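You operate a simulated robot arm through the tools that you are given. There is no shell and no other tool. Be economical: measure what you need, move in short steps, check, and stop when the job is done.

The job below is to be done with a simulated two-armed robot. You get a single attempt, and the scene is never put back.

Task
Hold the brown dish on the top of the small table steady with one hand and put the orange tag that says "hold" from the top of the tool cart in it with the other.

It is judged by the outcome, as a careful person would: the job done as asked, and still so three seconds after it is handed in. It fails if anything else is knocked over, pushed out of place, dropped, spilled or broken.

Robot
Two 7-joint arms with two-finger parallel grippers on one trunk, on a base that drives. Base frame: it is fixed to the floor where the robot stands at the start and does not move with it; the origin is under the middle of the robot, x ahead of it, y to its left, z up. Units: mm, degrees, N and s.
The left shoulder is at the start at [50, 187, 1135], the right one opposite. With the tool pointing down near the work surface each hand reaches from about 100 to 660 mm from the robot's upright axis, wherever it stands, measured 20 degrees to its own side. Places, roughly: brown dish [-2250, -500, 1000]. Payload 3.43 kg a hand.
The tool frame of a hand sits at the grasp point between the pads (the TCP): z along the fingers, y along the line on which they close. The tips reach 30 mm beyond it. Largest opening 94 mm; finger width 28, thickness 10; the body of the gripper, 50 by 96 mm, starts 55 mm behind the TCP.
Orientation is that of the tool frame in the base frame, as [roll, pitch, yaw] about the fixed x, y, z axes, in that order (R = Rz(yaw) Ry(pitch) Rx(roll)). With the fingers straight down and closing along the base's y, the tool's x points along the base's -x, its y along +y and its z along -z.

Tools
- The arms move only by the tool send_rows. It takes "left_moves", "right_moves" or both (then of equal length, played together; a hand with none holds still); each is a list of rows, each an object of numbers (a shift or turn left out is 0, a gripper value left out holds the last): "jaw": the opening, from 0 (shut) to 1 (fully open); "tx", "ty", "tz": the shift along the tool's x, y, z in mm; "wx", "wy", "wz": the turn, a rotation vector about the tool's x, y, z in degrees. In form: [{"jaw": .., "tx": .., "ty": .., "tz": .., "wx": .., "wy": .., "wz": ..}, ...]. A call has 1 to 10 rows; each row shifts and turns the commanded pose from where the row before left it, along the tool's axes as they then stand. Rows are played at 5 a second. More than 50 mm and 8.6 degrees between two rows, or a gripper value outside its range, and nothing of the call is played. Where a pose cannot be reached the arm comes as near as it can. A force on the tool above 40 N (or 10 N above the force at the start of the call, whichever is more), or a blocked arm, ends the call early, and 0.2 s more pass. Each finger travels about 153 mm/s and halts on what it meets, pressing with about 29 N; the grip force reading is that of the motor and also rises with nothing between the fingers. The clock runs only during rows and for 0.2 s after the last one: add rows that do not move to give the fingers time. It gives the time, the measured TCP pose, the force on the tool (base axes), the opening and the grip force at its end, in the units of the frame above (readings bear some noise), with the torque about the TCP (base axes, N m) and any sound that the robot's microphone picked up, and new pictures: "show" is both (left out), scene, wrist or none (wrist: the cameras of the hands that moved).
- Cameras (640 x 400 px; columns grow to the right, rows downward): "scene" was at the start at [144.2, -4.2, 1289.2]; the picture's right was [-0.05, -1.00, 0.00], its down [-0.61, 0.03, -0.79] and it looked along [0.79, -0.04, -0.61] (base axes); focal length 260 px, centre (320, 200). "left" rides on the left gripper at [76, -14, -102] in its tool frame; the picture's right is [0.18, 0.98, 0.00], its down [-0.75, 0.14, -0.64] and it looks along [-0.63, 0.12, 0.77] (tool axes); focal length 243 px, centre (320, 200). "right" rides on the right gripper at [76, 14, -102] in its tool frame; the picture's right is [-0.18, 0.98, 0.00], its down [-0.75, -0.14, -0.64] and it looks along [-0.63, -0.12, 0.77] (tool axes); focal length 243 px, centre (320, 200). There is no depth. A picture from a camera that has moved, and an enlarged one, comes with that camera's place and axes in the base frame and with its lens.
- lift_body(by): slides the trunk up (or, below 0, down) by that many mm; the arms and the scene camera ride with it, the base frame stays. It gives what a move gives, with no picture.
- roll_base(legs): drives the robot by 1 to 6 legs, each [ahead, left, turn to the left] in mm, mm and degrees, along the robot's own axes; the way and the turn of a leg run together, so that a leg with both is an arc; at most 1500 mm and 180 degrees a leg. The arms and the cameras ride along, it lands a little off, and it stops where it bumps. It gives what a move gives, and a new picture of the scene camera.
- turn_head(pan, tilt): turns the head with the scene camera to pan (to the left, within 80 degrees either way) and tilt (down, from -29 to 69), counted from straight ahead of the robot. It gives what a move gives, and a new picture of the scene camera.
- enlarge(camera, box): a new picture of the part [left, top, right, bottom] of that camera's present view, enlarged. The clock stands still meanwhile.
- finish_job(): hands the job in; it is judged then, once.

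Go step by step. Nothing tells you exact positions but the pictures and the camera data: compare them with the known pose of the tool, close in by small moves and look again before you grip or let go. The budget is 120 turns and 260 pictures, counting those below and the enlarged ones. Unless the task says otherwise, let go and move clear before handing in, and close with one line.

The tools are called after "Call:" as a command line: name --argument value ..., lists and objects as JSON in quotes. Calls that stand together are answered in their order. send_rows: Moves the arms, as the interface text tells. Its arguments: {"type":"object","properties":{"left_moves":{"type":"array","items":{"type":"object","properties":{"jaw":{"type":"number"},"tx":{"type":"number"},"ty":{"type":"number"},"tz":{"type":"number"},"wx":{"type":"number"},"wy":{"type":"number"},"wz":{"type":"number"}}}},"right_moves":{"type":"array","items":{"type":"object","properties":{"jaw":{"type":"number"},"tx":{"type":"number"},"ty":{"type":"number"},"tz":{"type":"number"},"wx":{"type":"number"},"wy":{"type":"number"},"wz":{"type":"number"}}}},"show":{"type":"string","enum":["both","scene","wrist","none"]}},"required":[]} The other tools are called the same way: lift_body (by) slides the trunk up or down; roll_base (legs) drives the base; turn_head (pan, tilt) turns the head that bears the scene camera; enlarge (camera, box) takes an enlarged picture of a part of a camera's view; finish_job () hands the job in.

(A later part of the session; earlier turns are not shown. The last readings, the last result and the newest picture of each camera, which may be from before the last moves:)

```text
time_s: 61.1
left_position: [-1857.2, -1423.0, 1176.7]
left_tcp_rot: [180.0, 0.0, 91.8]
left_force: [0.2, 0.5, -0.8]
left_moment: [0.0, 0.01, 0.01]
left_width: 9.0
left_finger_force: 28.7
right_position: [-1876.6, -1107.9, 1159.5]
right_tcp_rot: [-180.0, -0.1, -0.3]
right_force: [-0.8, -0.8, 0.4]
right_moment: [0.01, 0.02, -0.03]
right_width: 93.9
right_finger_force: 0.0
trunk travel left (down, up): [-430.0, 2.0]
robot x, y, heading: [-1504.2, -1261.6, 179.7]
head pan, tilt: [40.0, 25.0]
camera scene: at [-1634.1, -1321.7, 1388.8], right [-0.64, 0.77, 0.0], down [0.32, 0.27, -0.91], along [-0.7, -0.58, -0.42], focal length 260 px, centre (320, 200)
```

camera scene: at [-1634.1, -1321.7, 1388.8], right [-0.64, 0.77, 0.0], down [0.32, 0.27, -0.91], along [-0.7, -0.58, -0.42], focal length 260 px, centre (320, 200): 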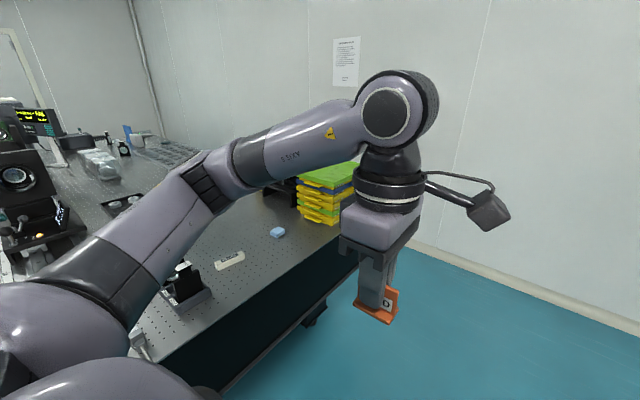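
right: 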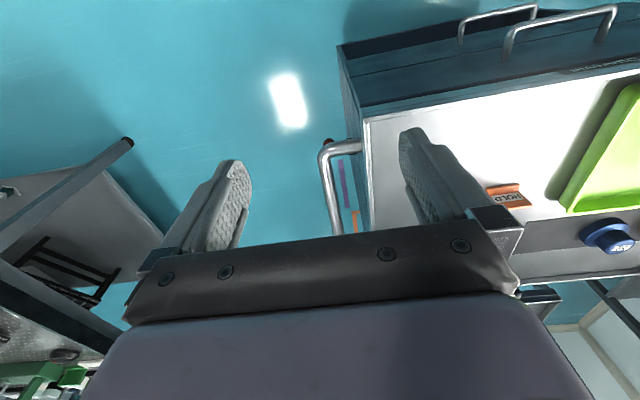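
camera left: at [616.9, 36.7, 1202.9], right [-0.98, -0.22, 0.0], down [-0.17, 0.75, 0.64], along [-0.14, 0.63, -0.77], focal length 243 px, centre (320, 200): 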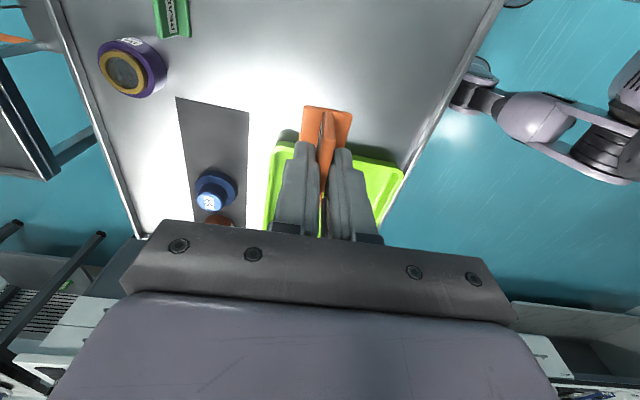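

Dish now fixes at about [-2182, -408, ~920], about 125 mm wide, next to a grey-blue box. The left forearm clears the tray stack by height, so I'll continue down the aisle, a little right.

Call:
roll_base --legs '[[600, -20, 0]]'

Call:
roll_base --legs '[[800, 0, 0]]'

Call:
turn_head --pan -80 --tilt 30

```text
time_s: 64.5
left_position: [-2444.8, -1405.2, 1176.4]
left_tcp_rot: [179.9, -0.1, 92.1]
left_force: [0.1, -0.1, -0.5]
left_moment: [0.02, -0.01, 0.01]
left_width: 9.4
left_finger_force: 29.2
right_position: [-2463.8, -1090.8, 1158.8]
right_tcp_rot: [-180.0, -0.1, 0.1]
right_force: [-0.7, 0.0, 0.3]
right_moment: [-0.01, -0.02, 0.01]
right_width: 93.9
right_finger_force: 0.0
trunk travel left (down, up): [-430.0, 2.0]
robot x, y, heading: [-2086.3, -1242.6, -179.7]
head pan, tilt: [40.0, 25.0]
camera scene: at [-2220.7, -1303.0, 1388.7], right [-0.65, 0.76, 0.0], down [0.32, 0.27, -0.91], along [-0.69, -0.58, -0.42], focal length 260 px, centre (320, 200)
```

scene: 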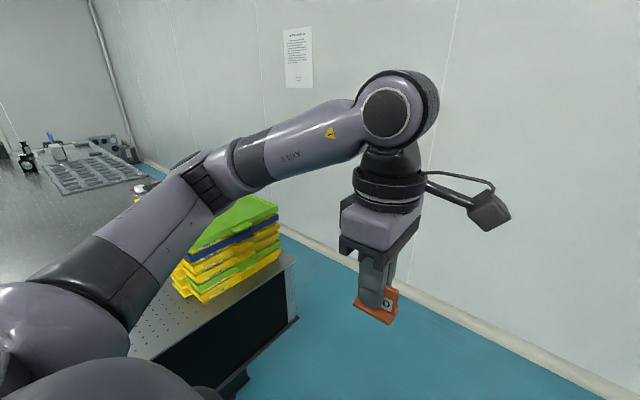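

```text
time_s: 68.7
left_position: [-3247.2, -1397.9, 1177.1]
left_tcp_rot: [180.0, -0.1, 91.3]
left_force: [0.1, 0.3, -0.5]
left_moment: [0.02, 0.0, -0.03]
left_width: 9.4
left_finger_force: 29.0
right_position: [-3262.8, -1081.6, 1158.7]
right_tcp_rot: [179.9, 0.1, -0.7]
right_force: [-0.3, -0.6, 0.1]
right_moment: [-0.02, -0.03, -0.01]
right_width: 93.8
right_finger_force: 0.0
trunk travel left (down, up): [-430.0, 2.0]
robot x, y, heading: [-2889.9, -1238.8, 179.4]
head pan, tilt: [40.0, 25.0]
camera scene: at [-3021.3, -1297.9, 1388.7], right [-0.63, 0.77, 0.0], down [0.33, 0.27, -0.91], along [-0.7, -0.57, -0.42], focal length 260 px, centre (320, 200)
```

scene: 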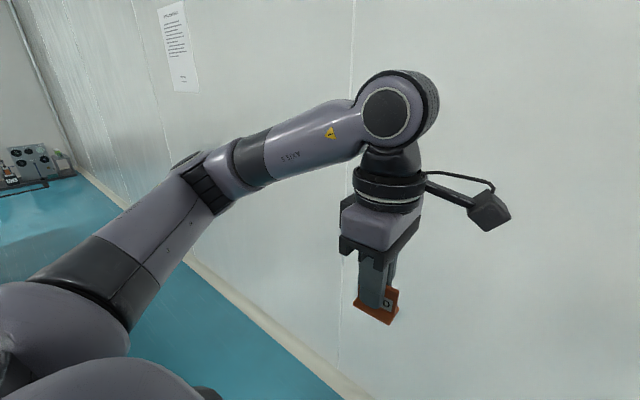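

```text
time_s: 70.7
left_position: [-3246.3, -1397.1, 1177.6]
left_tcp_rot: [-179.9, 0.0, 91.4]
left_force: [0.7, -0.2, 0.2]
left_moment: [0.0, -0.01, -0.03]
left_width: 9.3
left_finger_force: 29.3
right_position: [-3261.0, -1082.2, 1158.3]
right_tcp_rot: [-180.0, 0.0, -0.6]
right_force: [0.7, 0.0, 0.1]
right_moment: [-0.02, -0.03, 0.03]
right_width: 93.8
right_finger_force: 0.0
trunk travel left (down, up): [-430.0, 2.0]
robot x, y, heading: [-2889.4, -1239.8, 179.3]
head pan, tilt: [-80.0, 30.0]
camera scene: at [-2964.5, -1150.3, 1380.8], right [0.99, 0.16, 0.0], down [0.08, -0.49, -0.87], along [-0.14, 0.85, -0.5], focal length 260 px, centre (320, 200)
```

scene: 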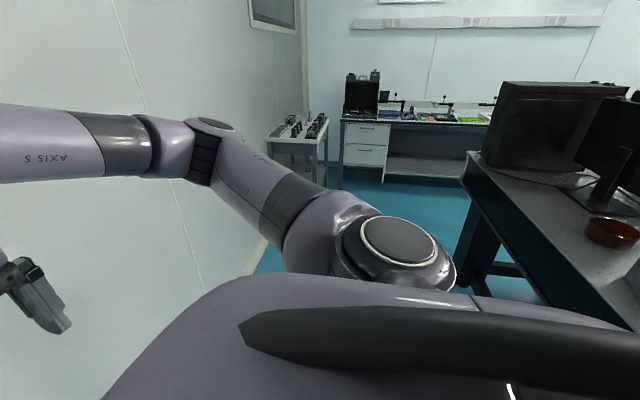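

Wide clear space behind the table. I'll turn round to face +x here, then shift toward the dish.

Call:
turn_head --pan 0 --tilt 35

Call:
roll_base --legs '[[0, 0, -90], [0, 0, -89.5]]'

```text
time_s: 72.3
left_position: [-3246.4, -1397.6, 1177.5]
left_tcp_rot: [180.0, 0.0, 91.3]
left_force: [0.6, 0.4, 0.5]
left_moment: [0.01, 0.02, 0.01]
left_width: 9.3
left_finger_force: 29.4
right_position: [-3260.2, -1080.5, 1158.7]
right_tcp_rot: [179.9, 0.0, -0.7]
right_force: [-0.9, 0.0, 0.2]
right_moment: [0.01, -0.02, 0.0]
right_width: 94.3
right_finger_force: 0.2
trunk travel left (down, up): [-430.0, 2.0]
robot x, y, heading: [-2891.1, -1239.5, 179.3]
head pan, tilt: [0.0, 35.0]
camera scene: at [-3037.8, -1238.5, 1373.0], right [0.01, 1.0, 0.0], down [0.57, -0.01, -0.82], along [-0.82, 0.01, -0.57], focal length 260 px, centre (320, 200)
```

scene: 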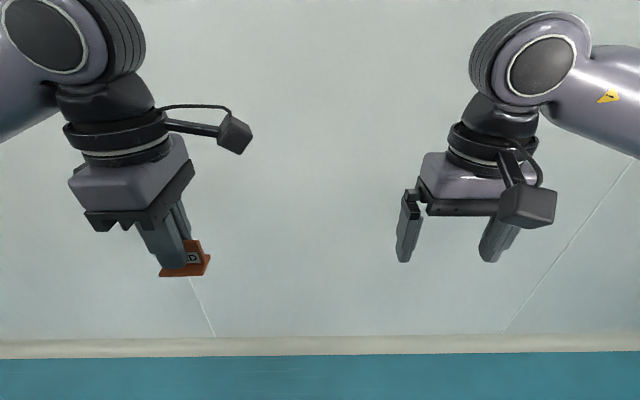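

```text
time_s: 80.3
left_position: [-2535.3, -1083.7, 1176.6]
left_tcp_rot: [-180.0, -0.1, -88.8]
left_force: [0.2, 0.0, -0.7]
left_moment: [0.0, 0.01, -0.01]
left_width: 9.4
left_finger_force: 28.9
right_position: [-2519.6, -1399.9, 1160.2]
right_tcp_rot: [179.9, 0.0, 179.2]
right_force: [0.5, -0.1, -0.4]
right_moment: [0.0, -0.03, -0.01]
right_width: 93.7
right_finger_force: 0.0
trunk travel left (down, up): [-430.0, 2.0]
robot x, y, heading: [-2890.8, -1242.2, -0.3]
head pan, tilt: [0.0, 35.0]
camera scene: at [-2744.9, -1241.8, 1373.0], right [-0.01, -1.0, 0.0], down [-0.57, 0.01, -0.82], along [0.82, -0.01, -0.57], focal length 260 px, centre (320, 200)
```

scene: 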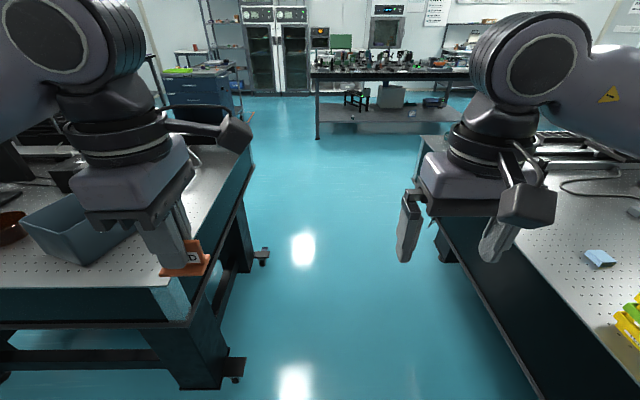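

Now shift left so the robot stands opposite the dish.

Call:
roll_base --legs '[[0, 830, 0]]'

Call:
turn_head --pan 0 --tilt 55

```text
time_s: 88.0
left_position: [-2532.4, -254.3, 1177.9]
left_tcp_rot: [-179.9, -0.1, -88.0]
left_force: [0.0, 0.0, 0.1]
left_moment: [0.0, 0.0, 0.02]
left_width: 9.2
left_finger_force: 28.8
right_position: [-2513.8, -570.8, 1159.0]
right_tcp_rot: [179.9, -0.1, 179.8]
right_force: [0.3, -1.0, 0.5]
right_moment: [0.01, 0.0, -0.02]
right_width: 94.2
right_finger_force: 0.1
trunk travel left (down, up): [-430.0, 2.0]
robot x, y, heading: [-2885.7, -414.6, 0.1]
head pan, tilt: [0.0, 35.0]
camera scene: at [-2740.7, -415.0, 1373.0], right [0.0, -1.0, 0.0], down [-0.57, 0.0, -0.82], along [0.82, 0.0, -0.57], focal length 260 px, centre (320, 200)
```

scene: 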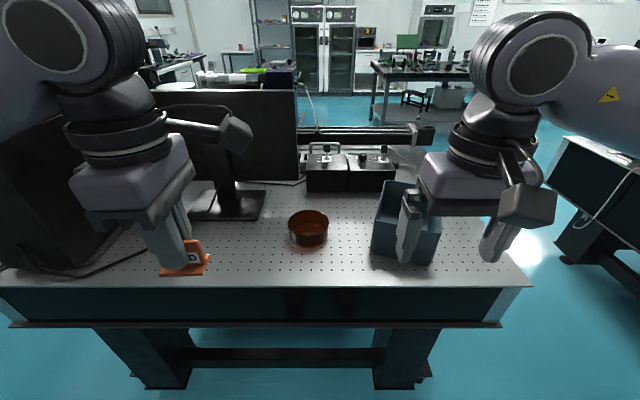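

```text
time_s: 88.8
left_position: [-2533.5, -254.3, 1177.7]
left_tcp_rot: [-180.0, 0.0, -88.0]
left_force: [0.7, 0.3, -0.6]
left_moment: [0.02, -0.02, 0.0]
left_width: 9.2
left_finger_force: 29.1
right_position: [-2513.8, -570.5, 1158.7]
right_tcp_rot: [-180.0, 0.0, 179.9]
right_force: [-0.9, -0.4, 0.6]
right_moment: [0.0, 0.01, 0.01]
right_width: 94.1
right_finger_force: 0.0
trunk travel left (down, up): [-430.0, 2.0]
robot x, y, heading: [-2887.3, -417.4, -0.2]
head pan, tilt: [0.0, 55.0]
camera scene: at [-2756.6, -415.1, 1344.8], right [0.0, -1.0, 0.0], down [-0.82, 0.0, -0.57], along [0.57, 0.0, -0.82], focal length 260 px, centre (320, 200)
```

scene: 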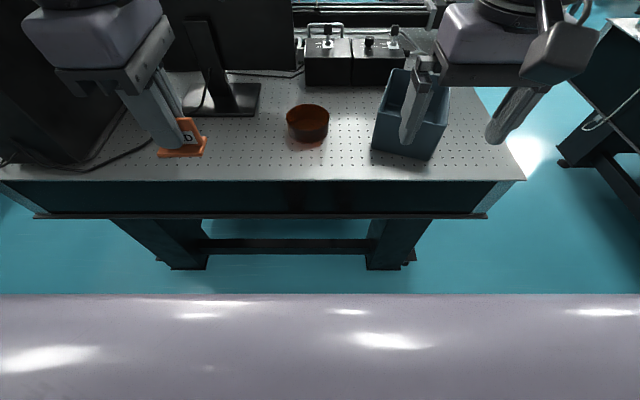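

Dish is ~[-2195, -382], rim ~z 920, table edge at x ≈ -2377. I'll drive 130 mm closer, and meanwhile bring the left hand back to its default yaw so its camera faces me and leaves room for the right hand.

Call:
roll_base --legs '[[130, 0, 0]]'

Call:
send_rows --left_moves '[{"wz": 8.5}, {"wz": 8.5}, {"wz": 8.5}, {"wz": 8.5}, {"wz": 8.5}, {"wz": 8.5}, {"wz": 8.5}, {"wz": 8.5}, {"wz": 8.5}, {"wz": 8.5}]' --show "none"

Call:
send_rows --left_moves '[{"wz": 7}, {}]'

```text
time_s: 90.1
left_position: [-2401.1, -253.8, 1176.1]
left_tcp_rot: [-179.9, 0.0, -87.9]
left_force: [0.4, 0.6, -0.4]
left_moment: [0.04, 0.02, 0.05]
left_width: 9.0
left_finger_force: 29.6
right_position: [-2382.0, -569.1, 1159.0]
right_tcp_rot: [-179.9, 0.0, -179.9]
right_force: [1.6, -0.4, 0.3]
right_moment: [0.01, 0.02, 0.02]
right_width: 93.9
right_finger_force: 0.1
trunk travel left (down, up): [-430.0, 2.0]
robot x, y, heading: [-2755.4, -416.9, 0.3]
head pan, tilt: [0.0, 55.0]
camera scene: at [-2625.0, -414.6, 1344.6], right [0.0, -1.0, 0.0], down [-0.82, 0.0, -0.57], along [0.57, 0.0, -0.82], focal length 260 px, centre (320, 200)
```

scene: 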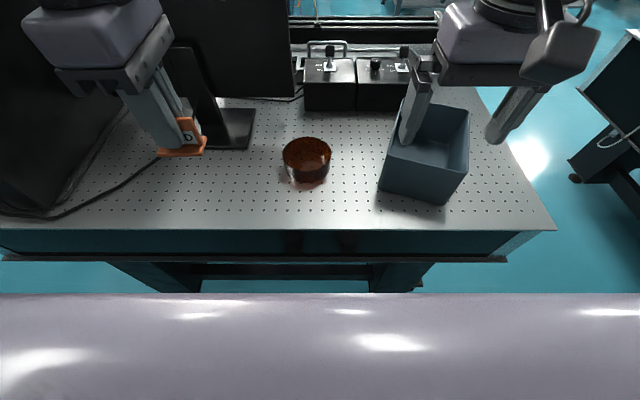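

```text
time_s: 92.3
left_position: [-2401.4, -254.9, 1177.3]
left_tcp_rot: [-180.0, 0.0, -173.0]
left_force: [-0.1, 0.2, -0.6]
left_moment: [-0.01, -0.02, 0.02]
left_width: 9.0
left_finger_force: 29.1
right_position: [-2382.6, -568.9, 1158.8]
right_tcp_rot: [179.9, 0.1, -179.9]
right_force: [-0.8, -0.3, -0.8]
right_moment: [-0.02, 0.01, 0.0]
right_width: 94.0
right_finger_force: 0.0
trunk travel left (down, up): [-430.0, 2.0]
robot x, y, heading: [-2757.1, -413.4, -0.0]
head pan, tilt: [0.0, 55.0]
```

```text
time_s: 92.9
left_position: [-2401.7, -252.5, 1178.2]
left_tcp_rot: [180.0, 0.0, 180.0]
left_force: [-0.1, -0.2, -1.0]
left_moment: [0.02, -0.01, 0.01]
left_width: 9.2
left_finger_force: 29.1
right_position: [-2384.0, -570.7, 1159.1]
right_tcp_rot: [-179.9, 0.0, -179.8]
right_force: [0.8, 0.4, 0.5]
right_moment: [0.0, -0.03, -0.03]
right_width: 93.8
right_finger_force: 0.1
trunk travel left (down, up): [-430.0, 2.0]
robot x, y, heading: [-2755.0, -414.1, 0.2]
head pan, tilt: [0.0, 55.0]
camera scene: at [-2626.0, -414.6, 1344.8], right [0.0, -1.0, 0.0], down [-0.82, 0.0, -0.57], along [0.57, 0.0, -0.82], focal length 260 px, centre (320, 200)
camera left: at [-2477.0, -268.1, 1280.6], right [-0.18, 0.98, 0.0], down [0.75, 0.14, 0.64], along [0.63, 0.12, -0.77], focal length 243 px, centre (320, 200)
```

scene: 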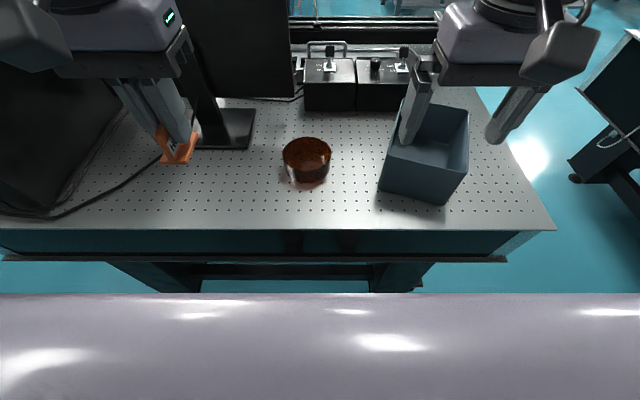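
left: 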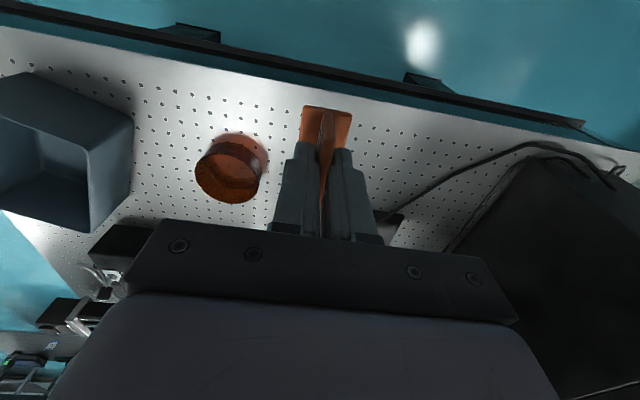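

Both cameras see the dish. Zooming for triangulation.

Call:
enlarge --camera "scene" --box '[260, 115, 356, 205]'

Call:
enlarge --camera "left" --box '[180, 110, 300, 220]'

```text
4.44 times, centred on (308, 160) of scene
camera zoom: at [-2626.0, -414.6, 1344.8], right [0.0, -1.0, 0.0], down [-0.82, 0.0, -0.57], along [0.57, 0.0, -0.82], focal length 1157 px, centre (373, 378)
```

zoom: 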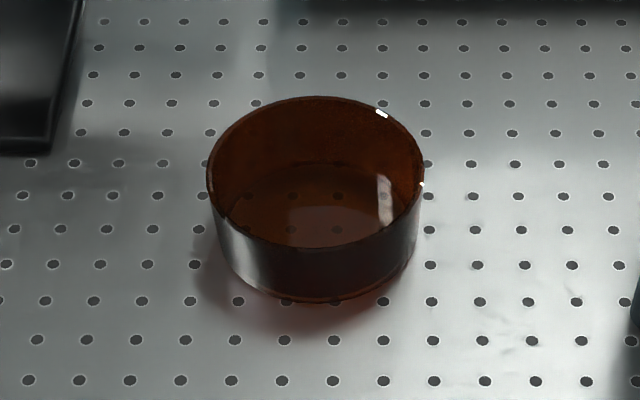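

```text
3.64 times, centred on (240, 165) of left
camera zoom: at [-2477.0, -268.1, 1280.6], right [-0.18, 0.98, 0.0], down [0.75, 0.14, 0.64], along [0.63, 0.12, -0.77], focal length 882 px, centre (611, 327)
```

zoom: 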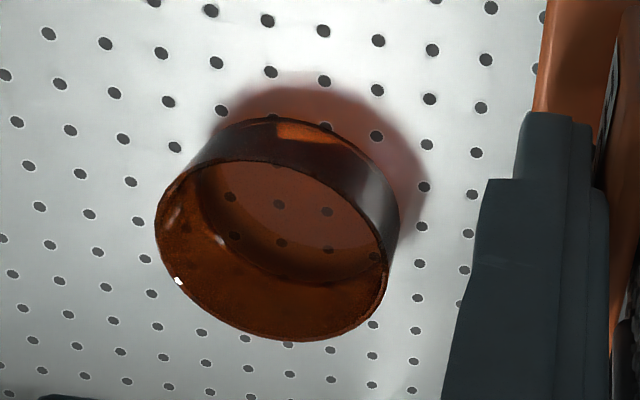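

Dish: centre [-2202, -385], outer diameter ~110, rim z ~921, table z ~881. To keep the hands clear of each other, the left goes back to its sideways yaw, and the right tilts 55° forward so it can pinch the right-hand rim from behind.

Call:
send_rows --left_moves '[{"wz": -8.5}, {"wz": -8.5}, {"wz": -8.5}, {"wz": -8.5}, {"wz": -8.5}, {"wz": -8.5}, {"wz": -8.5}, {"wz": -8.5}, {"wz": -8.5}, {"wz": -8.5}]' --right_moves '[{"wy": -7.86, "jaw": 1}, {"wy": -7.86}, {"wy": -7.86}, {"wy": -7.86}, {"wy": -7.86}, {"wy": -7.86}, {"wy": -7.84}, {}, {}, {}]' --show "none"

Call:
send_rows --left_moves '[{"wz": -5}, {}]' --right_moves '[{}, {}]'

```text
time_s: 95.1
left_position: [-2402.5, -253.3, 1177.0]
left_tcp_rot: [180.0, 0.0, -94.6]
left_force: [0.4, 0.1, -0.1]
left_moment: [0.01, 0.01, -0.01]
left_width: 9.2
left_finger_force: 28.9
right_position: [-2367.0, -558.9, 1164.9]
right_tcp_rot: [-179.9, 55.0, -180.0]
right_force: [0.4, 0.6, -0.8]
right_moment: [-0.01, 0.0, 0.02]
right_width: 94.0
right_finger_force: 0.0
right hand out of reach, approached as far as the arm can: row 7
trunk travel left (down, up): [-430.0, 2.0]
robot x, y, heading: [-2757.0, -416.3, 0.1]
head pan, tilt: [0.0, 55.0]
```

```text
time_s: 95.7
left_position: [-2401.6, -254.6, 1177.5]
left_tcp_rot: [-180.0, 0.0, -89.8]
left_force: [0.0, -0.3, -0.2]
left_moment: [-0.01, -0.06, 0.03]
left_width: 9.5
left_finger_force: 29.0
right_position: [-2366.9, -560.0, 1164.9]
right_tcp_rot: [-180.0, 55.0, -180.0]
right_force: [-0.3, 0.2, 0.2]
right_moment: [0.0, -0.03, -0.03]
right_width: 94.0
right_finger_force: 0.1
trunk travel left (down, up): [-430.0, 2.0]
robot x, y, heading: [-2754.4, -415.2, 0.6]
head pan, tilt: [0.0, 55.0]
camera scene: at [-2626.0, -414.6, 1344.8], right [0.0, -1.0, 0.0], down [-0.82, 0.0, -0.57], along [0.57, 0.0, -0.82], focal length 260 px, centre (320, 200)
camera right: at [-2494.8, -546.2, 1161.0], right [0.1, 0.98, 0.15], down [-0.09, -0.14, 0.99], along [0.99, -0.12, 0.08], focal length 243 px, centre (320, 200)
camera left: at [-2386.4, -330.1, 1280.4], right [-0.98, -0.19, 0.0], down [-0.14, 0.75, 0.64], along [-0.12, 0.63, -0.77], focal length 243 px, centre (320, 200)
```

scene: 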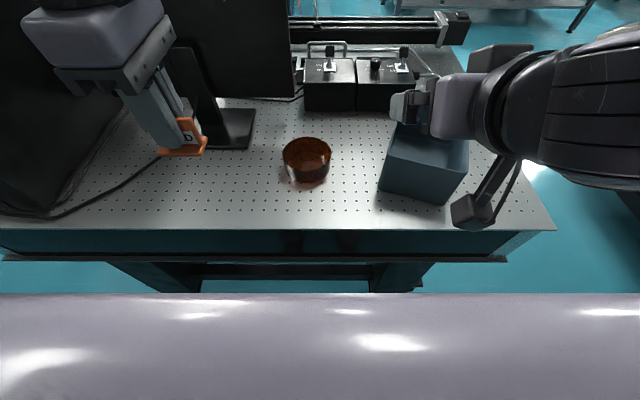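
right: 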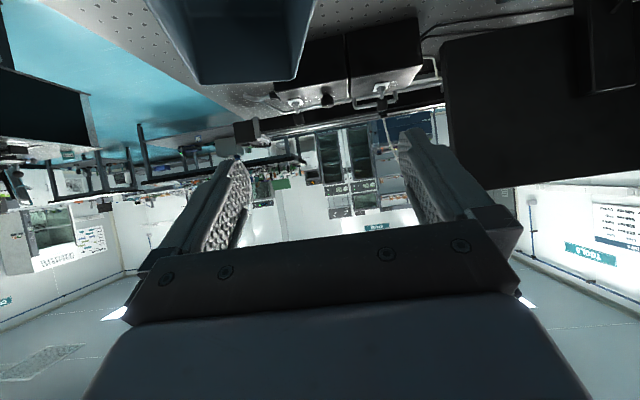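
left: 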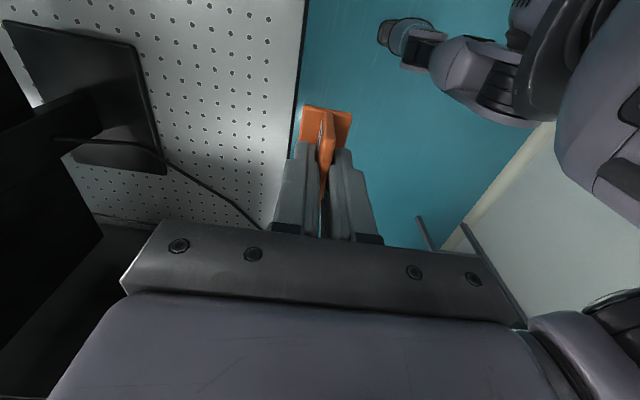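

Right tilt reached. Now I bring it to above the right rim with a half-open gripper.

Call:
send_rows --right_moves '[{"jaw": 0.5, "tx": 8.65, "ty": 20.25, "tz": 35.6}, {"tx": 8.65, "ty": 20.25, "tz": 35.6}, {"tx": 8.65, "ty": 20.25, "tz": 35.6}, {"tx": 8.65, "ty": 20.25, "tz": 35.6}, {"tx": 8.65, "ty": 20.25, "tz": 35.6}, {"tx": 8.65, "ty": 20.25, "tz": 35.6}, {}]'

```text
time_s: 97.3
left_position: [-2402.7, -253.5, 1177.2]
left_tcp_rot: [-179.9, 0.0, -89.9]
left_force: [-0.8, -0.3, -0.6]
left_moment: [-0.02, 0.0, -0.03]
left_width: 9.1
left_finger_force: 29.2
right_position: [-2221.5, -438.1, 1000.1]
right_tcp_rot: [179.9, 55.0, -180.0]
right_force: [0.5, -0.4, -0.2]
right_moment: [0.0, -0.04, -0.02]
right_width: 46.8
right_finger_force: 0.0
trunk travel left (down, up): [-430.0, 2.0]
robot x, y, heading: [-2756.8, -419.4, 0.2]
head pan, tilt: [0.0, 55.0]
camera scene: at [-2626.2, -414.8, 1344.8], right [0.0, -1.0, 0.0], down [-0.82, 0.0, -0.57], along [0.57, 0.0, -0.82], focal length 260 px, centre (320, 200)
camera right: at [-2350.1, -424.9, 996.4], right [0.1, 0.98, 0.15], down [-0.09, -0.14, 0.99], along [0.99, -0.12, 0.08], focal length 243 px, centre (320, 200)
```

scene: 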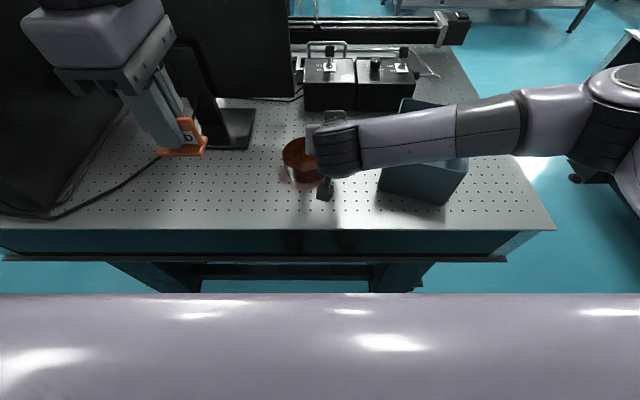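
right: 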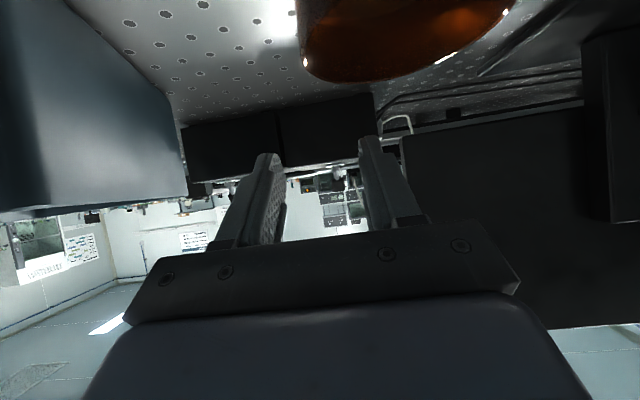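

The right hand is at the planned spot above the rim. Lowering most of the way to check.

Call:
send_rows --right_moves '[{"tx": 16.4, "tz": 11.5}, {"tx": 16.4, "tz": 11.5}, {"tx": 8.2, "tz": 5.7}, {}]'

Call:
enlarge --camera "scene" --box '[260, 115, 380, 215]'

```text
time_s: 98.3
left_position: [-2401.9, -252.9, 1177.6]
left_tcp_rot: [180.0, -0.1, -89.9]
left_force: [-0.8, 0.1, 0.3]
left_moment: [0.01, 0.03, 0.0]
left_width: 9.2
left_finger_force: 28.9
right_position: [-2220.7, -437.3, 949.5]
right_tcp_rot: [179.9, 55.1, -179.9]
right_force: [-0.3, 0.0, -0.5]
right_moment: [0.0, -0.01, 0.01]
right_width: 46.9
right_finger_force: 0.0
trunk travel left (down, up): [-430.0, 2.0]
robot x, y, heading: [-2758.0, -419.4, 0.3]
head pan, tilt: [0.0, 55.0]
camera scene: at [-2626.0, -414.6, 1344.8], right [0.0, -1.0, 0.0], down [-0.82, 0.0, -0.57], along [0.57, 0.0, -0.82], focal length 260 px, centre (320, 200)
camera right: at [-2349.6, -424.8, 946.3], right [0.1, 0.98, 0.15], down [-0.09, -0.14, 0.99], along [0.99, -0.12, 0.08], focal length 243 px, centre (320, 200)
```

scene: 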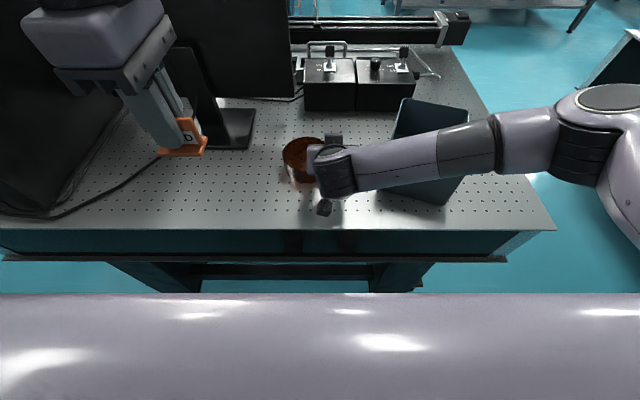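
right: 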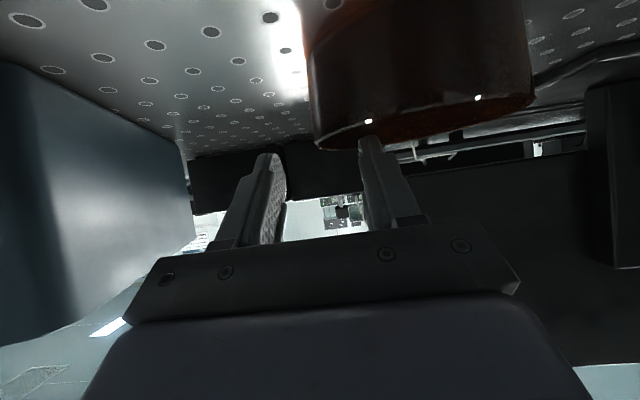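

```text
4.00 times, centred on (320, 165) of scene
camera zoom: at [-2626.0, -414.6, 1344.8], right [0.0, -1.0, 0.0], down [-0.82, 0.0, -0.57], along [0.57, 0.0, -0.82], focal length 1042 px, centre (320, 340)
```

zoom: 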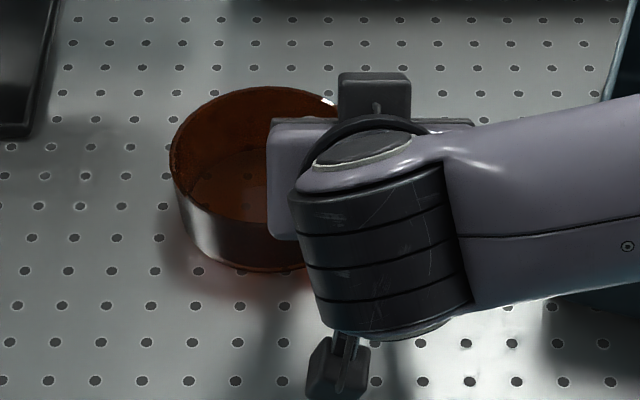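

The wall lies between the fingers. Lowering another 24 mm, then closing gently.

Call:
send_rows --right_moves '[{"tx": 9.6, "tz": 6.7}, {"tx": 9.6, "tz": 6.7}, {}]' --show "wrist"

Call:
enlarge --camera "right" --box '[220, 80, 460, 240]'

```text
time_s: 99.1
left_position: [-2402.5, -253.3, 1177.5]
left_tcp_rot: [180.0, 0.0, -89.8]
left_force: [0.1, 0.6, 0.1]
left_moment: [0.01, 0.07, -0.01]
left_width: 9.3
left_finger_force: 29.7
right_position: [-2220.3, -437.2, 926.4]
right_tcp_rot: [179.8, 55.1, -180.0]
right_force: [1.0, 0.1, 2.1]
right_moment: [0.05, 0.01, -0.04]
right_width: 47.2
right_finger_force: 0.3
trunk travel left (down, up): [-430.0, 2.0]
robot x, y, heading: [-2752.2, -416.2, 0.2]
head pan, tilt: [0.0, 55.0]
camera right: at [-2349.8, -424.3, 922.7], right [0.1, 0.98, 0.15], down [-0.09, -0.14, 0.99], along [0.99, -0.12, 0.08], focal length 243 px, centre (320, 200)
```

right: 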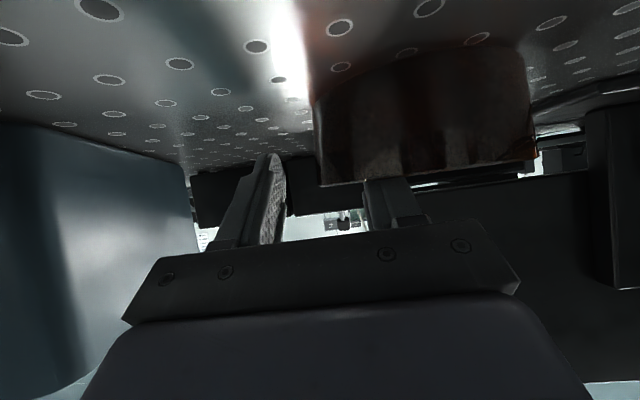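

```text
2.50 times, centred on (340, 160) of right
camera zoom: at [-2349.8, -424.3, 922.7], right [0.1, 0.98, 0.15], down [-0.09, -0.14, 0.99], along [0.99, -0.12, 0.08], focal length 606 px, centre (270, 300)
```

zoom: 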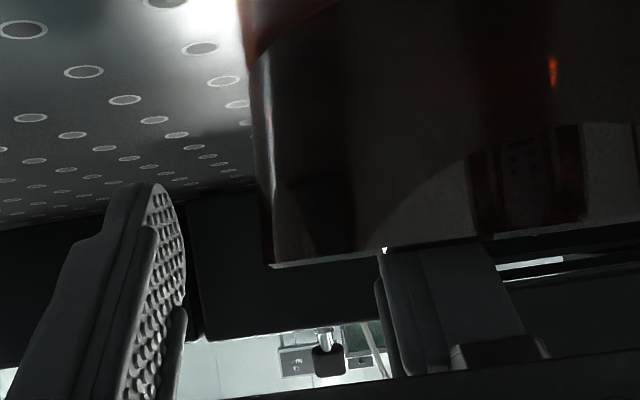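

The tilted fingers should straddle the wall symmetrically, so I'll move 12 mm forward before closing, then close in stages.

Call:
send_rows --right_moves '[{"tx": -6.9, "tz": 9.8}, {"jaw": 0.35}, {"jaw": 0.25}, {"jaw": 0.18}, {}]' --show "wrist"

Call:
enlarge --camera "right" --box '[220, 80, 460, 240]'

```text
time_s: 100.3
left_position: [-2400.9, -253.2, 1177.8]
left_tcp_rot: [180.0, 0.0, -89.9]
left_force: [0.8, -0.5, -0.4]
left_moment: [0.04, -0.01, 0.01]
left_width: 9.1
left_finger_force: 28.5
right_position: [-2209.8, -438.5, 925.6]
right_tcp_rot: [179.9, 55.0, 179.9]
right_force: [0.4, 0.3, 0.3]
right_moment: [0.02, 0.0, -0.01]
right_width: 16.7
right_finger_force: 0.1
trunk travel left (down, up): [-430.0, 2.0]
robot x, y, heading: [-2756.5, -415.5, 0.1]
head pan, tilt: [0.0, 55.0]
camera right: at [-2337.9, -425.4, 922.8], right [0.1, 0.98, 0.15], down [-0.09, -0.14, 0.99], along [0.99, -0.12, 0.08], focal length 243 px, centre (320, 200)
```

right: 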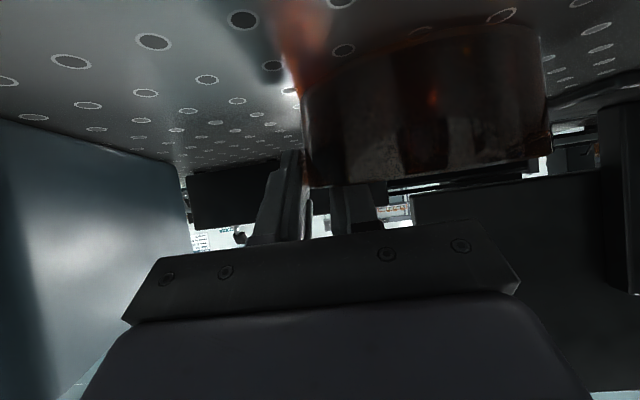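

```text
2.50 times, centred on (340, 160) of right
camera zoom: at [-2337.9, -425.4, 922.8], right [0.1, 0.98, 0.15], down [-0.09, -0.14, 0.99], along [0.99, -0.12, 0.08], focal length 606 px, centre (270, 300)
```

zoom: 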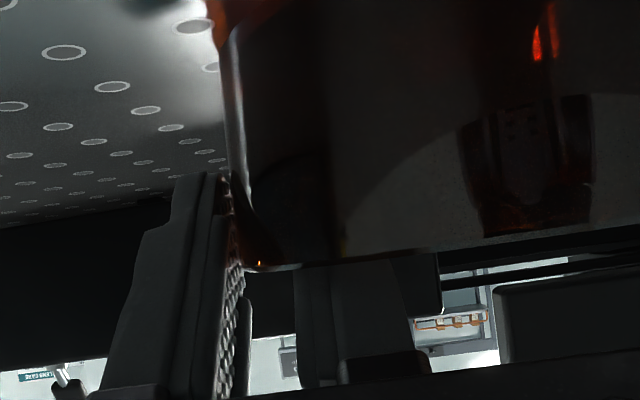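

The wall sits between the fingertips. Closing the rest of the way.

Call:
send_rows --right_moves '[{"jaw": 0.13}, {"jaw": 0.08}, {"jaw": 0.04}, {"jaw": 0}, {}, {}]' --show "both"

Call:
enlarge --camera "right" --box '[220, 80, 460, 240]'

Call:
enlarge --camera "scene" --box '[260, 115, 380, 215]'

```text
time_s: 101.7
left_position: [-2401.6, -252.0, 1177.3]
left_tcp_rot: [-179.9, 0.0, -89.8]
left_force: [0.0, 0.7, 0.2]
left_moment: [0.01, 0.04, 0.02]
left_width: 9.4
left_finger_force: 29.1
right_position: [-2209.2, -438.5, 926.2]
right_tcp_rot: [179.9, 55.0, -180.0]
right_force: [0.0, -1.1, 3.0]
right_moment: [-0.04, 0.1, 0.01]
right_width: 10.5
right_finger_force: 29.5
trunk travel left (down, up): [-430.0, 2.0]
robot x, y, heading: [-2757.5, -415.7, 0.3]
head pan, tilt: [0.0, 55.0]
camera scene: at [-2626.2, -414.6, 1344.8], right [0.0, -1.0, 0.0], down [-0.82, 0.0, -0.57], along [0.57, 0.0, -0.82], focal length 260 px, centre (320, 200)
camera right: at [-2337.8, -425.5, 923.0], right [0.1, 0.98, 0.15], down [-0.09, -0.14, 0.99], along [0.99, -0.12, 0.08], focal length 243 px, centre (320, 200)
```

scene: 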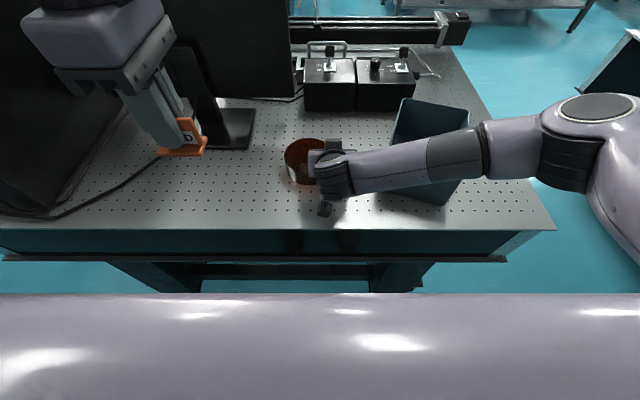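
right: 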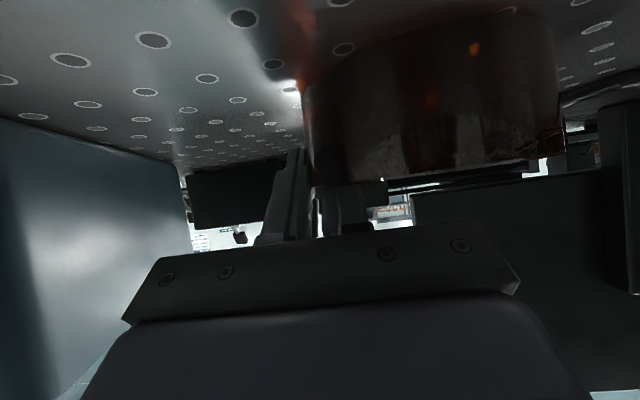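

```text
2.50 times, centred on (340, 160) of right
camera zoom: at [-2337.8, -425.5, 923.0], right [0.1, 0.98, 0.15], down [-0.09, -0.14, 0.99], along [0.99, -0.12, 0.08], focal length 606 px, centre (270, 300)
```

zoom: 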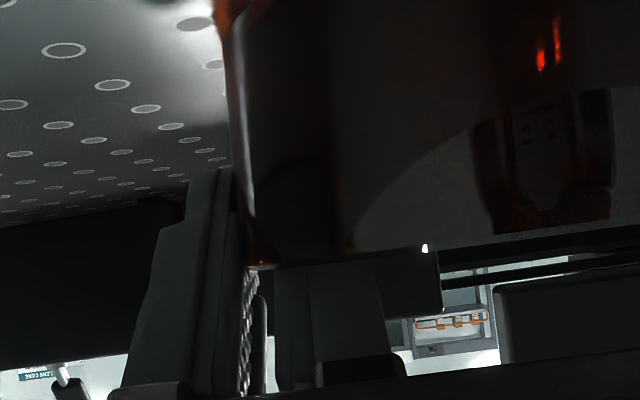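

```text
4.00 times, centred on (320, 165) of scene
camera zoom: at [-2626.2, -414.6, 1344.8], right [0.0, -1.0, 0.0], down [-0.82, 0.0, -0.57], along [0.57, 0.0, -0.82], focal length 1042 px, centre (320, 340)
```

zoom: 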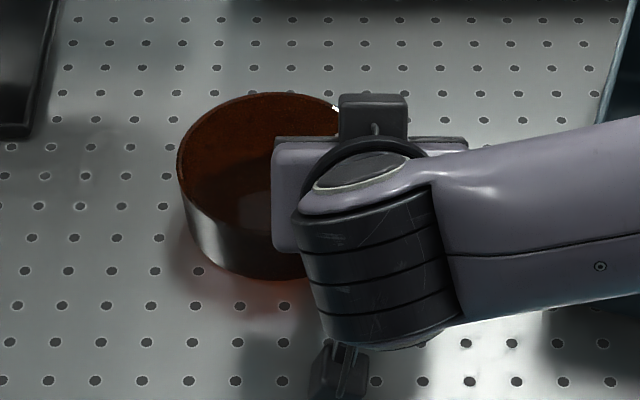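

The rim is gripped (10.5 mm across), and the dish only shifted ~5 mm; its centre is now about [-2203, -389]. I'll bring the left hand forward and over the dish at height.

Call:
send_rows --left_moves '[{"ty": -41.5}, {"ty": -41.5}, {"ty": -41.5}, {"ty": -41.5}, {"ty": -41.5}, {"tx": 41}, {"tx": 41}, {"tx": 41}, {}]'

Call:
turn_head --pan 35 --tilt 40

```text
time_s: 103.7
left_position: [-2194.7, -377.1, 1179.4]
left_tcp_rot: [-179.9, 0.0, -89.9]
left_force: [-0.2, 0.4, 0.0]
left_moment: [-0.03, 0.03, 0.02]
left_width: 9.1
left_finger_force: 28.8
right_position: [-2209.2, -439.6, 926.9]
right_tcp_rot: [180.0, 55.1, 180.0]
right_force: [-0.2, -0.2, 5.7]
right_moment: [-0.02, 0.18, -0.01]
right_width: 10.0
right_finger_force: 29.1
trunk travel left (down, up): [-430.0, 2.0]
robot x, y, heading: [-2757.0, -416.2, 0.3]
head pan, tilt: [0.0, 55.0]
camera scene: at [-2626.6, -414.4, 1344.9], right [0.0, -1.0, 0.0], down [-0.82, 0.0, -0.57], along [0.57, 0.0, -0.82], focal length 260 px, centre (320, 200)
camera left: at [-2179.0, -454.1, 1281.9], right [-0.98, -0.19, 0.0], down [-0.14, 0.75, 0.64], along [-0.12, 0.63, -0.77], focal length 243 px, centre (320, 200)
```

scene: 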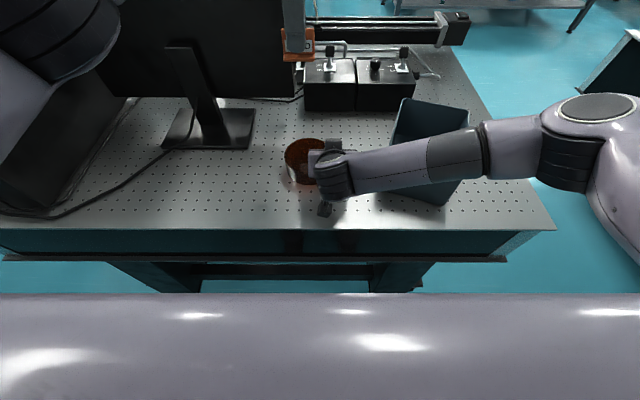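
left: 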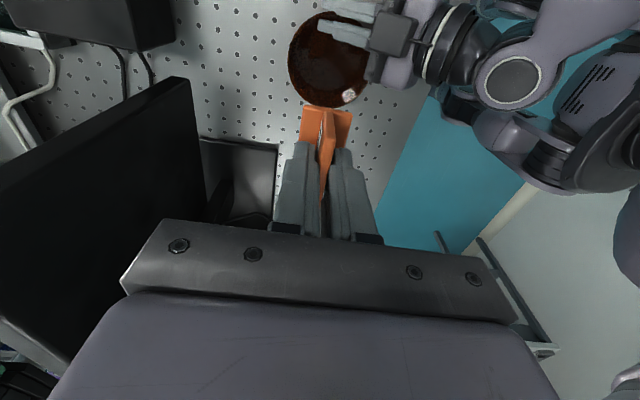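

```text
time_s: 104.7
left_position: [-2193.6, -378.5, 1177.8]
left_tcp_rot: [-179.9, 0.1, -89.9]
left_force: [0.4, -0.7, 0.4]
left_moment: [0.01, 0.01, -0.01]
left_width: 9.5
left_finger_force: 29.0
right_position: [-2209.3, -438.4, 927.0]
right_tcp_rot: [179.9, 55.1, 180.0]
right_force: [0.0, -1.7, 6.0]
right_moment: [-0.04, 0.16, 0.05]
right_width: 10.2
right_finger_force: 29.7
trunk travel left (down, up): [-430.0, 2.0]
robot x, y, heading: [-2754.5, -414.1, 0.4]
head pan, tilt: [35.0, 40.0]
camera scene: at [-2629.1, -366.0, 1365.5], right [0.58, -0.82, 0.0], down [-0.53, -0.37, -0.77], along [0.63, 0.44, -0.64], focal length 260 px, centre (320, 200)
```

scene: 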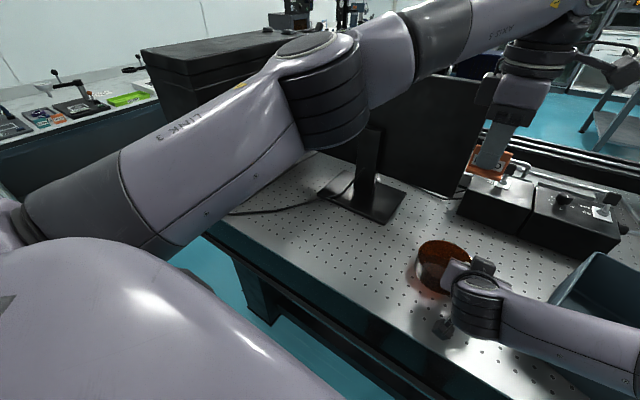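

Path is clear: monitor corner ~120 mm beyond the hand, elbow clear of the black case. I'll check the dish and tag from the left camera before descending.

Call:
enlarge --camera "left" --box '[260, 0, 440, 130]'

Call:
turn_head --pan 0 --tilt 48

```text
3.08 times, centred on (350, 65) of left
camera zoom: at [-2179.0, -454.1, 1281.8], right [-0.98, -0.19, 0.0], down [-0.14, 0.75, 0.64], along [-0.12, 0.63, -0.77], focal length 746 px, centre (228, 615)
```

zoom: 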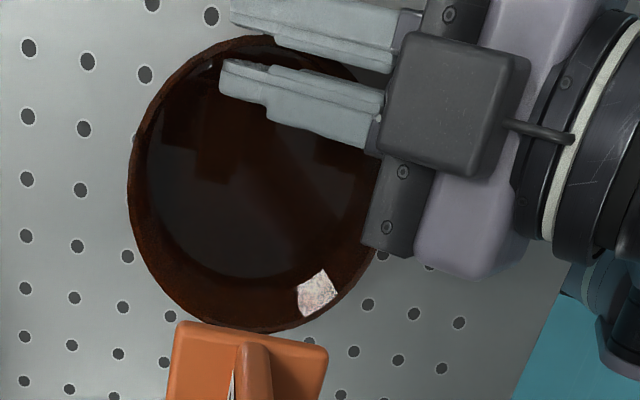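

```text
time_s: 105.7
left_position: [-2193.8, -377.0, 1178.8]
left_tcp_rot: [-179.9, 0.0, -90.0]
left_force: [0.7, 0.2, -0.3]
left_moment: [0.04, 0.03, -0.01]
left_width: 9.4
left_finger_force: 29.0
right_position: [-2209.1, -438.8, 927.3]
right_tcp_rot: [180.0, 55.1, 180.0]
right_force: [0.3, -1.6, 6.2]
right_moment: [-0.02, 0.1, 0.0]
right_width: 10.2
right_finger_force: 29.1
trunk travel left (down, up): [-430.0, 2.0]
robot x, y, heading: [-2755.4, -413.6, 0.2]
head pan, tilt: [0.0, 48.0]
camera scene: at [-2619.8, -414.6, 1354.1], right [0.0, -1.0, 0.0], down [-0.74, 0.0, -0.67], along [0.67, 0.0, -0.74], focal length 260 px, centre (320, 200)
```

scene: 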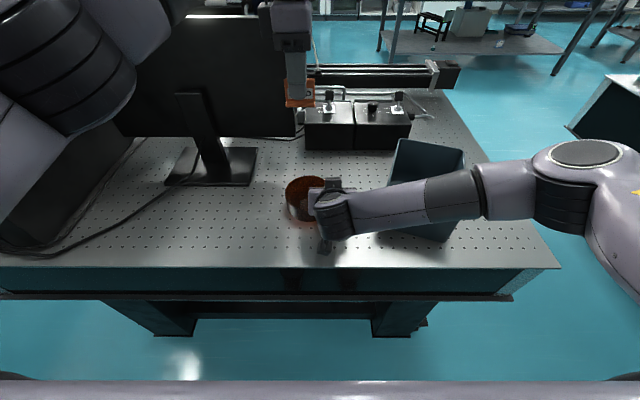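

The view confirms the dish is level with its centre near [-2202, -388], and the tag has room left of the inner finger. Descending to just above the rim.

Call:
send_rows --left_moves '[{"tz": 45}, {"tz": 45}, {"tz": 45}, {"tz": 35}, {"tz": 20}, {}]'

Call:
enlarge --camera "left" --box '[220, 20, 440, 200]'

Call:
enlarge --camera "scene" --box '[250, 120, 390, 260]'

```text
time_s: 107.1
left_position: [-2194.7, -376.6, 987.5]
left_tcp_rot: [-179.9, 0.0, -89.9]
left_force: [-0.8, -0.4, -0.8]
left_moment: [-0.01, -0.02, 0.03]
left_width: 9.4
left_finger_force: 29.0
right_position: [-2209.8, -438.1, 926.5]
right_tcp_rot: [179.9, 55.1, 180.0]
right_force: [-1.3, -1.0, 7.2]
right_moment: [-0.03, 0.25, -0.01]
right_width: 10.1
right_finger_force: 28.4
trunk travel left (down, up): [-430.0, 2.0]
robot x, y, heading: [-2758.7, -414.5, 0.3]
head pan, tilt: [0.0, 48.0]
camera scene: at [-2620.0, -414.6, 1354.1], right [0.0, -1.0, 0.0], down [-0.74, 0.0, -0.67], along [0.67, 0.0, -0.74], focal length 260 px, centre (320, 200)
camera left: at [-2179.3, -453.0, 1091.8], right [-0.98, -0.19, 0.0], down [-0.14, 0.75, 0.64], along [-0.12, 0.63, -0.77], focal length 243 px, centre (320, 200)
```

scene: 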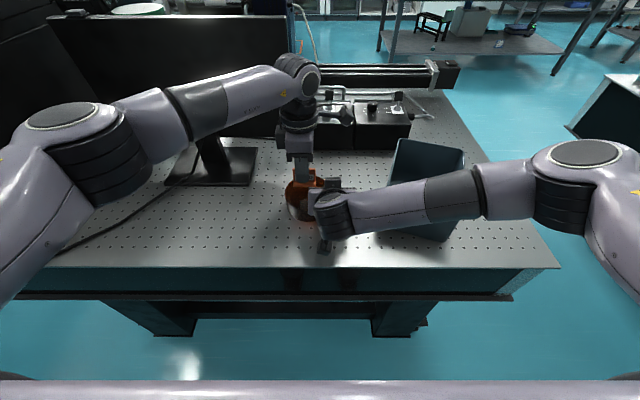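
left: 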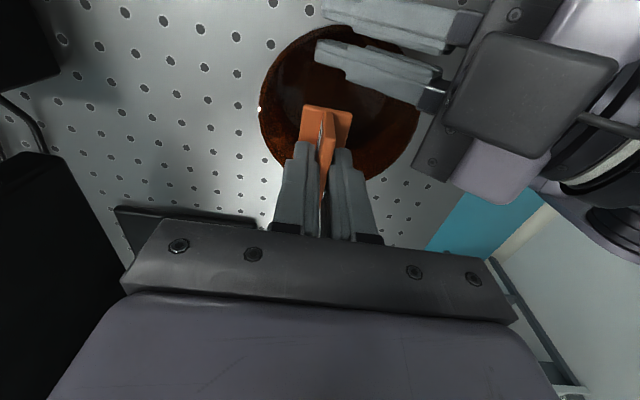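

```text
2.22 times, centred on (330, 110) of left
camera zoom: at [-2179.3, -453.0, 1091.8], right [-0.98, -0.19, 0.0], down [-0.14, 0.75, 0.64], along [-0.12, 0.63, -0.77], focal length 539 px, centre (298, 400)
```

zoom: 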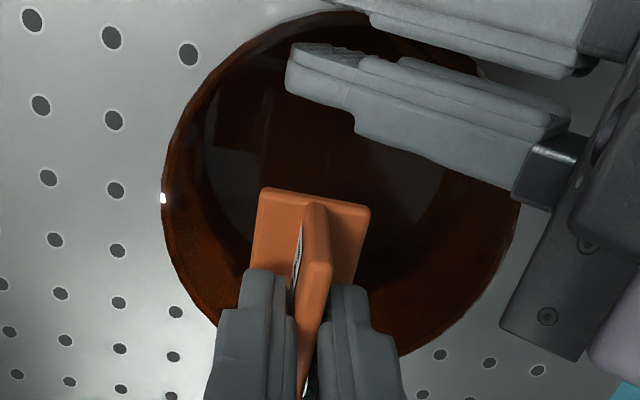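

```text
2.86 times, centred on (320, 190) of scene
camera zoom: at [-2620.0, -414.6, 1354.1], right [0.0, -1.0, 0.0], down [-0.74, 0.0, -0.67], along [0.67, 0.0, -0.74], focal length 744 px, centre (320, 229)
```

zoom: 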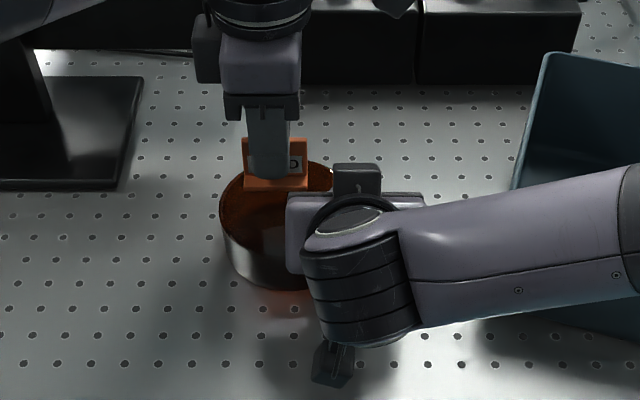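

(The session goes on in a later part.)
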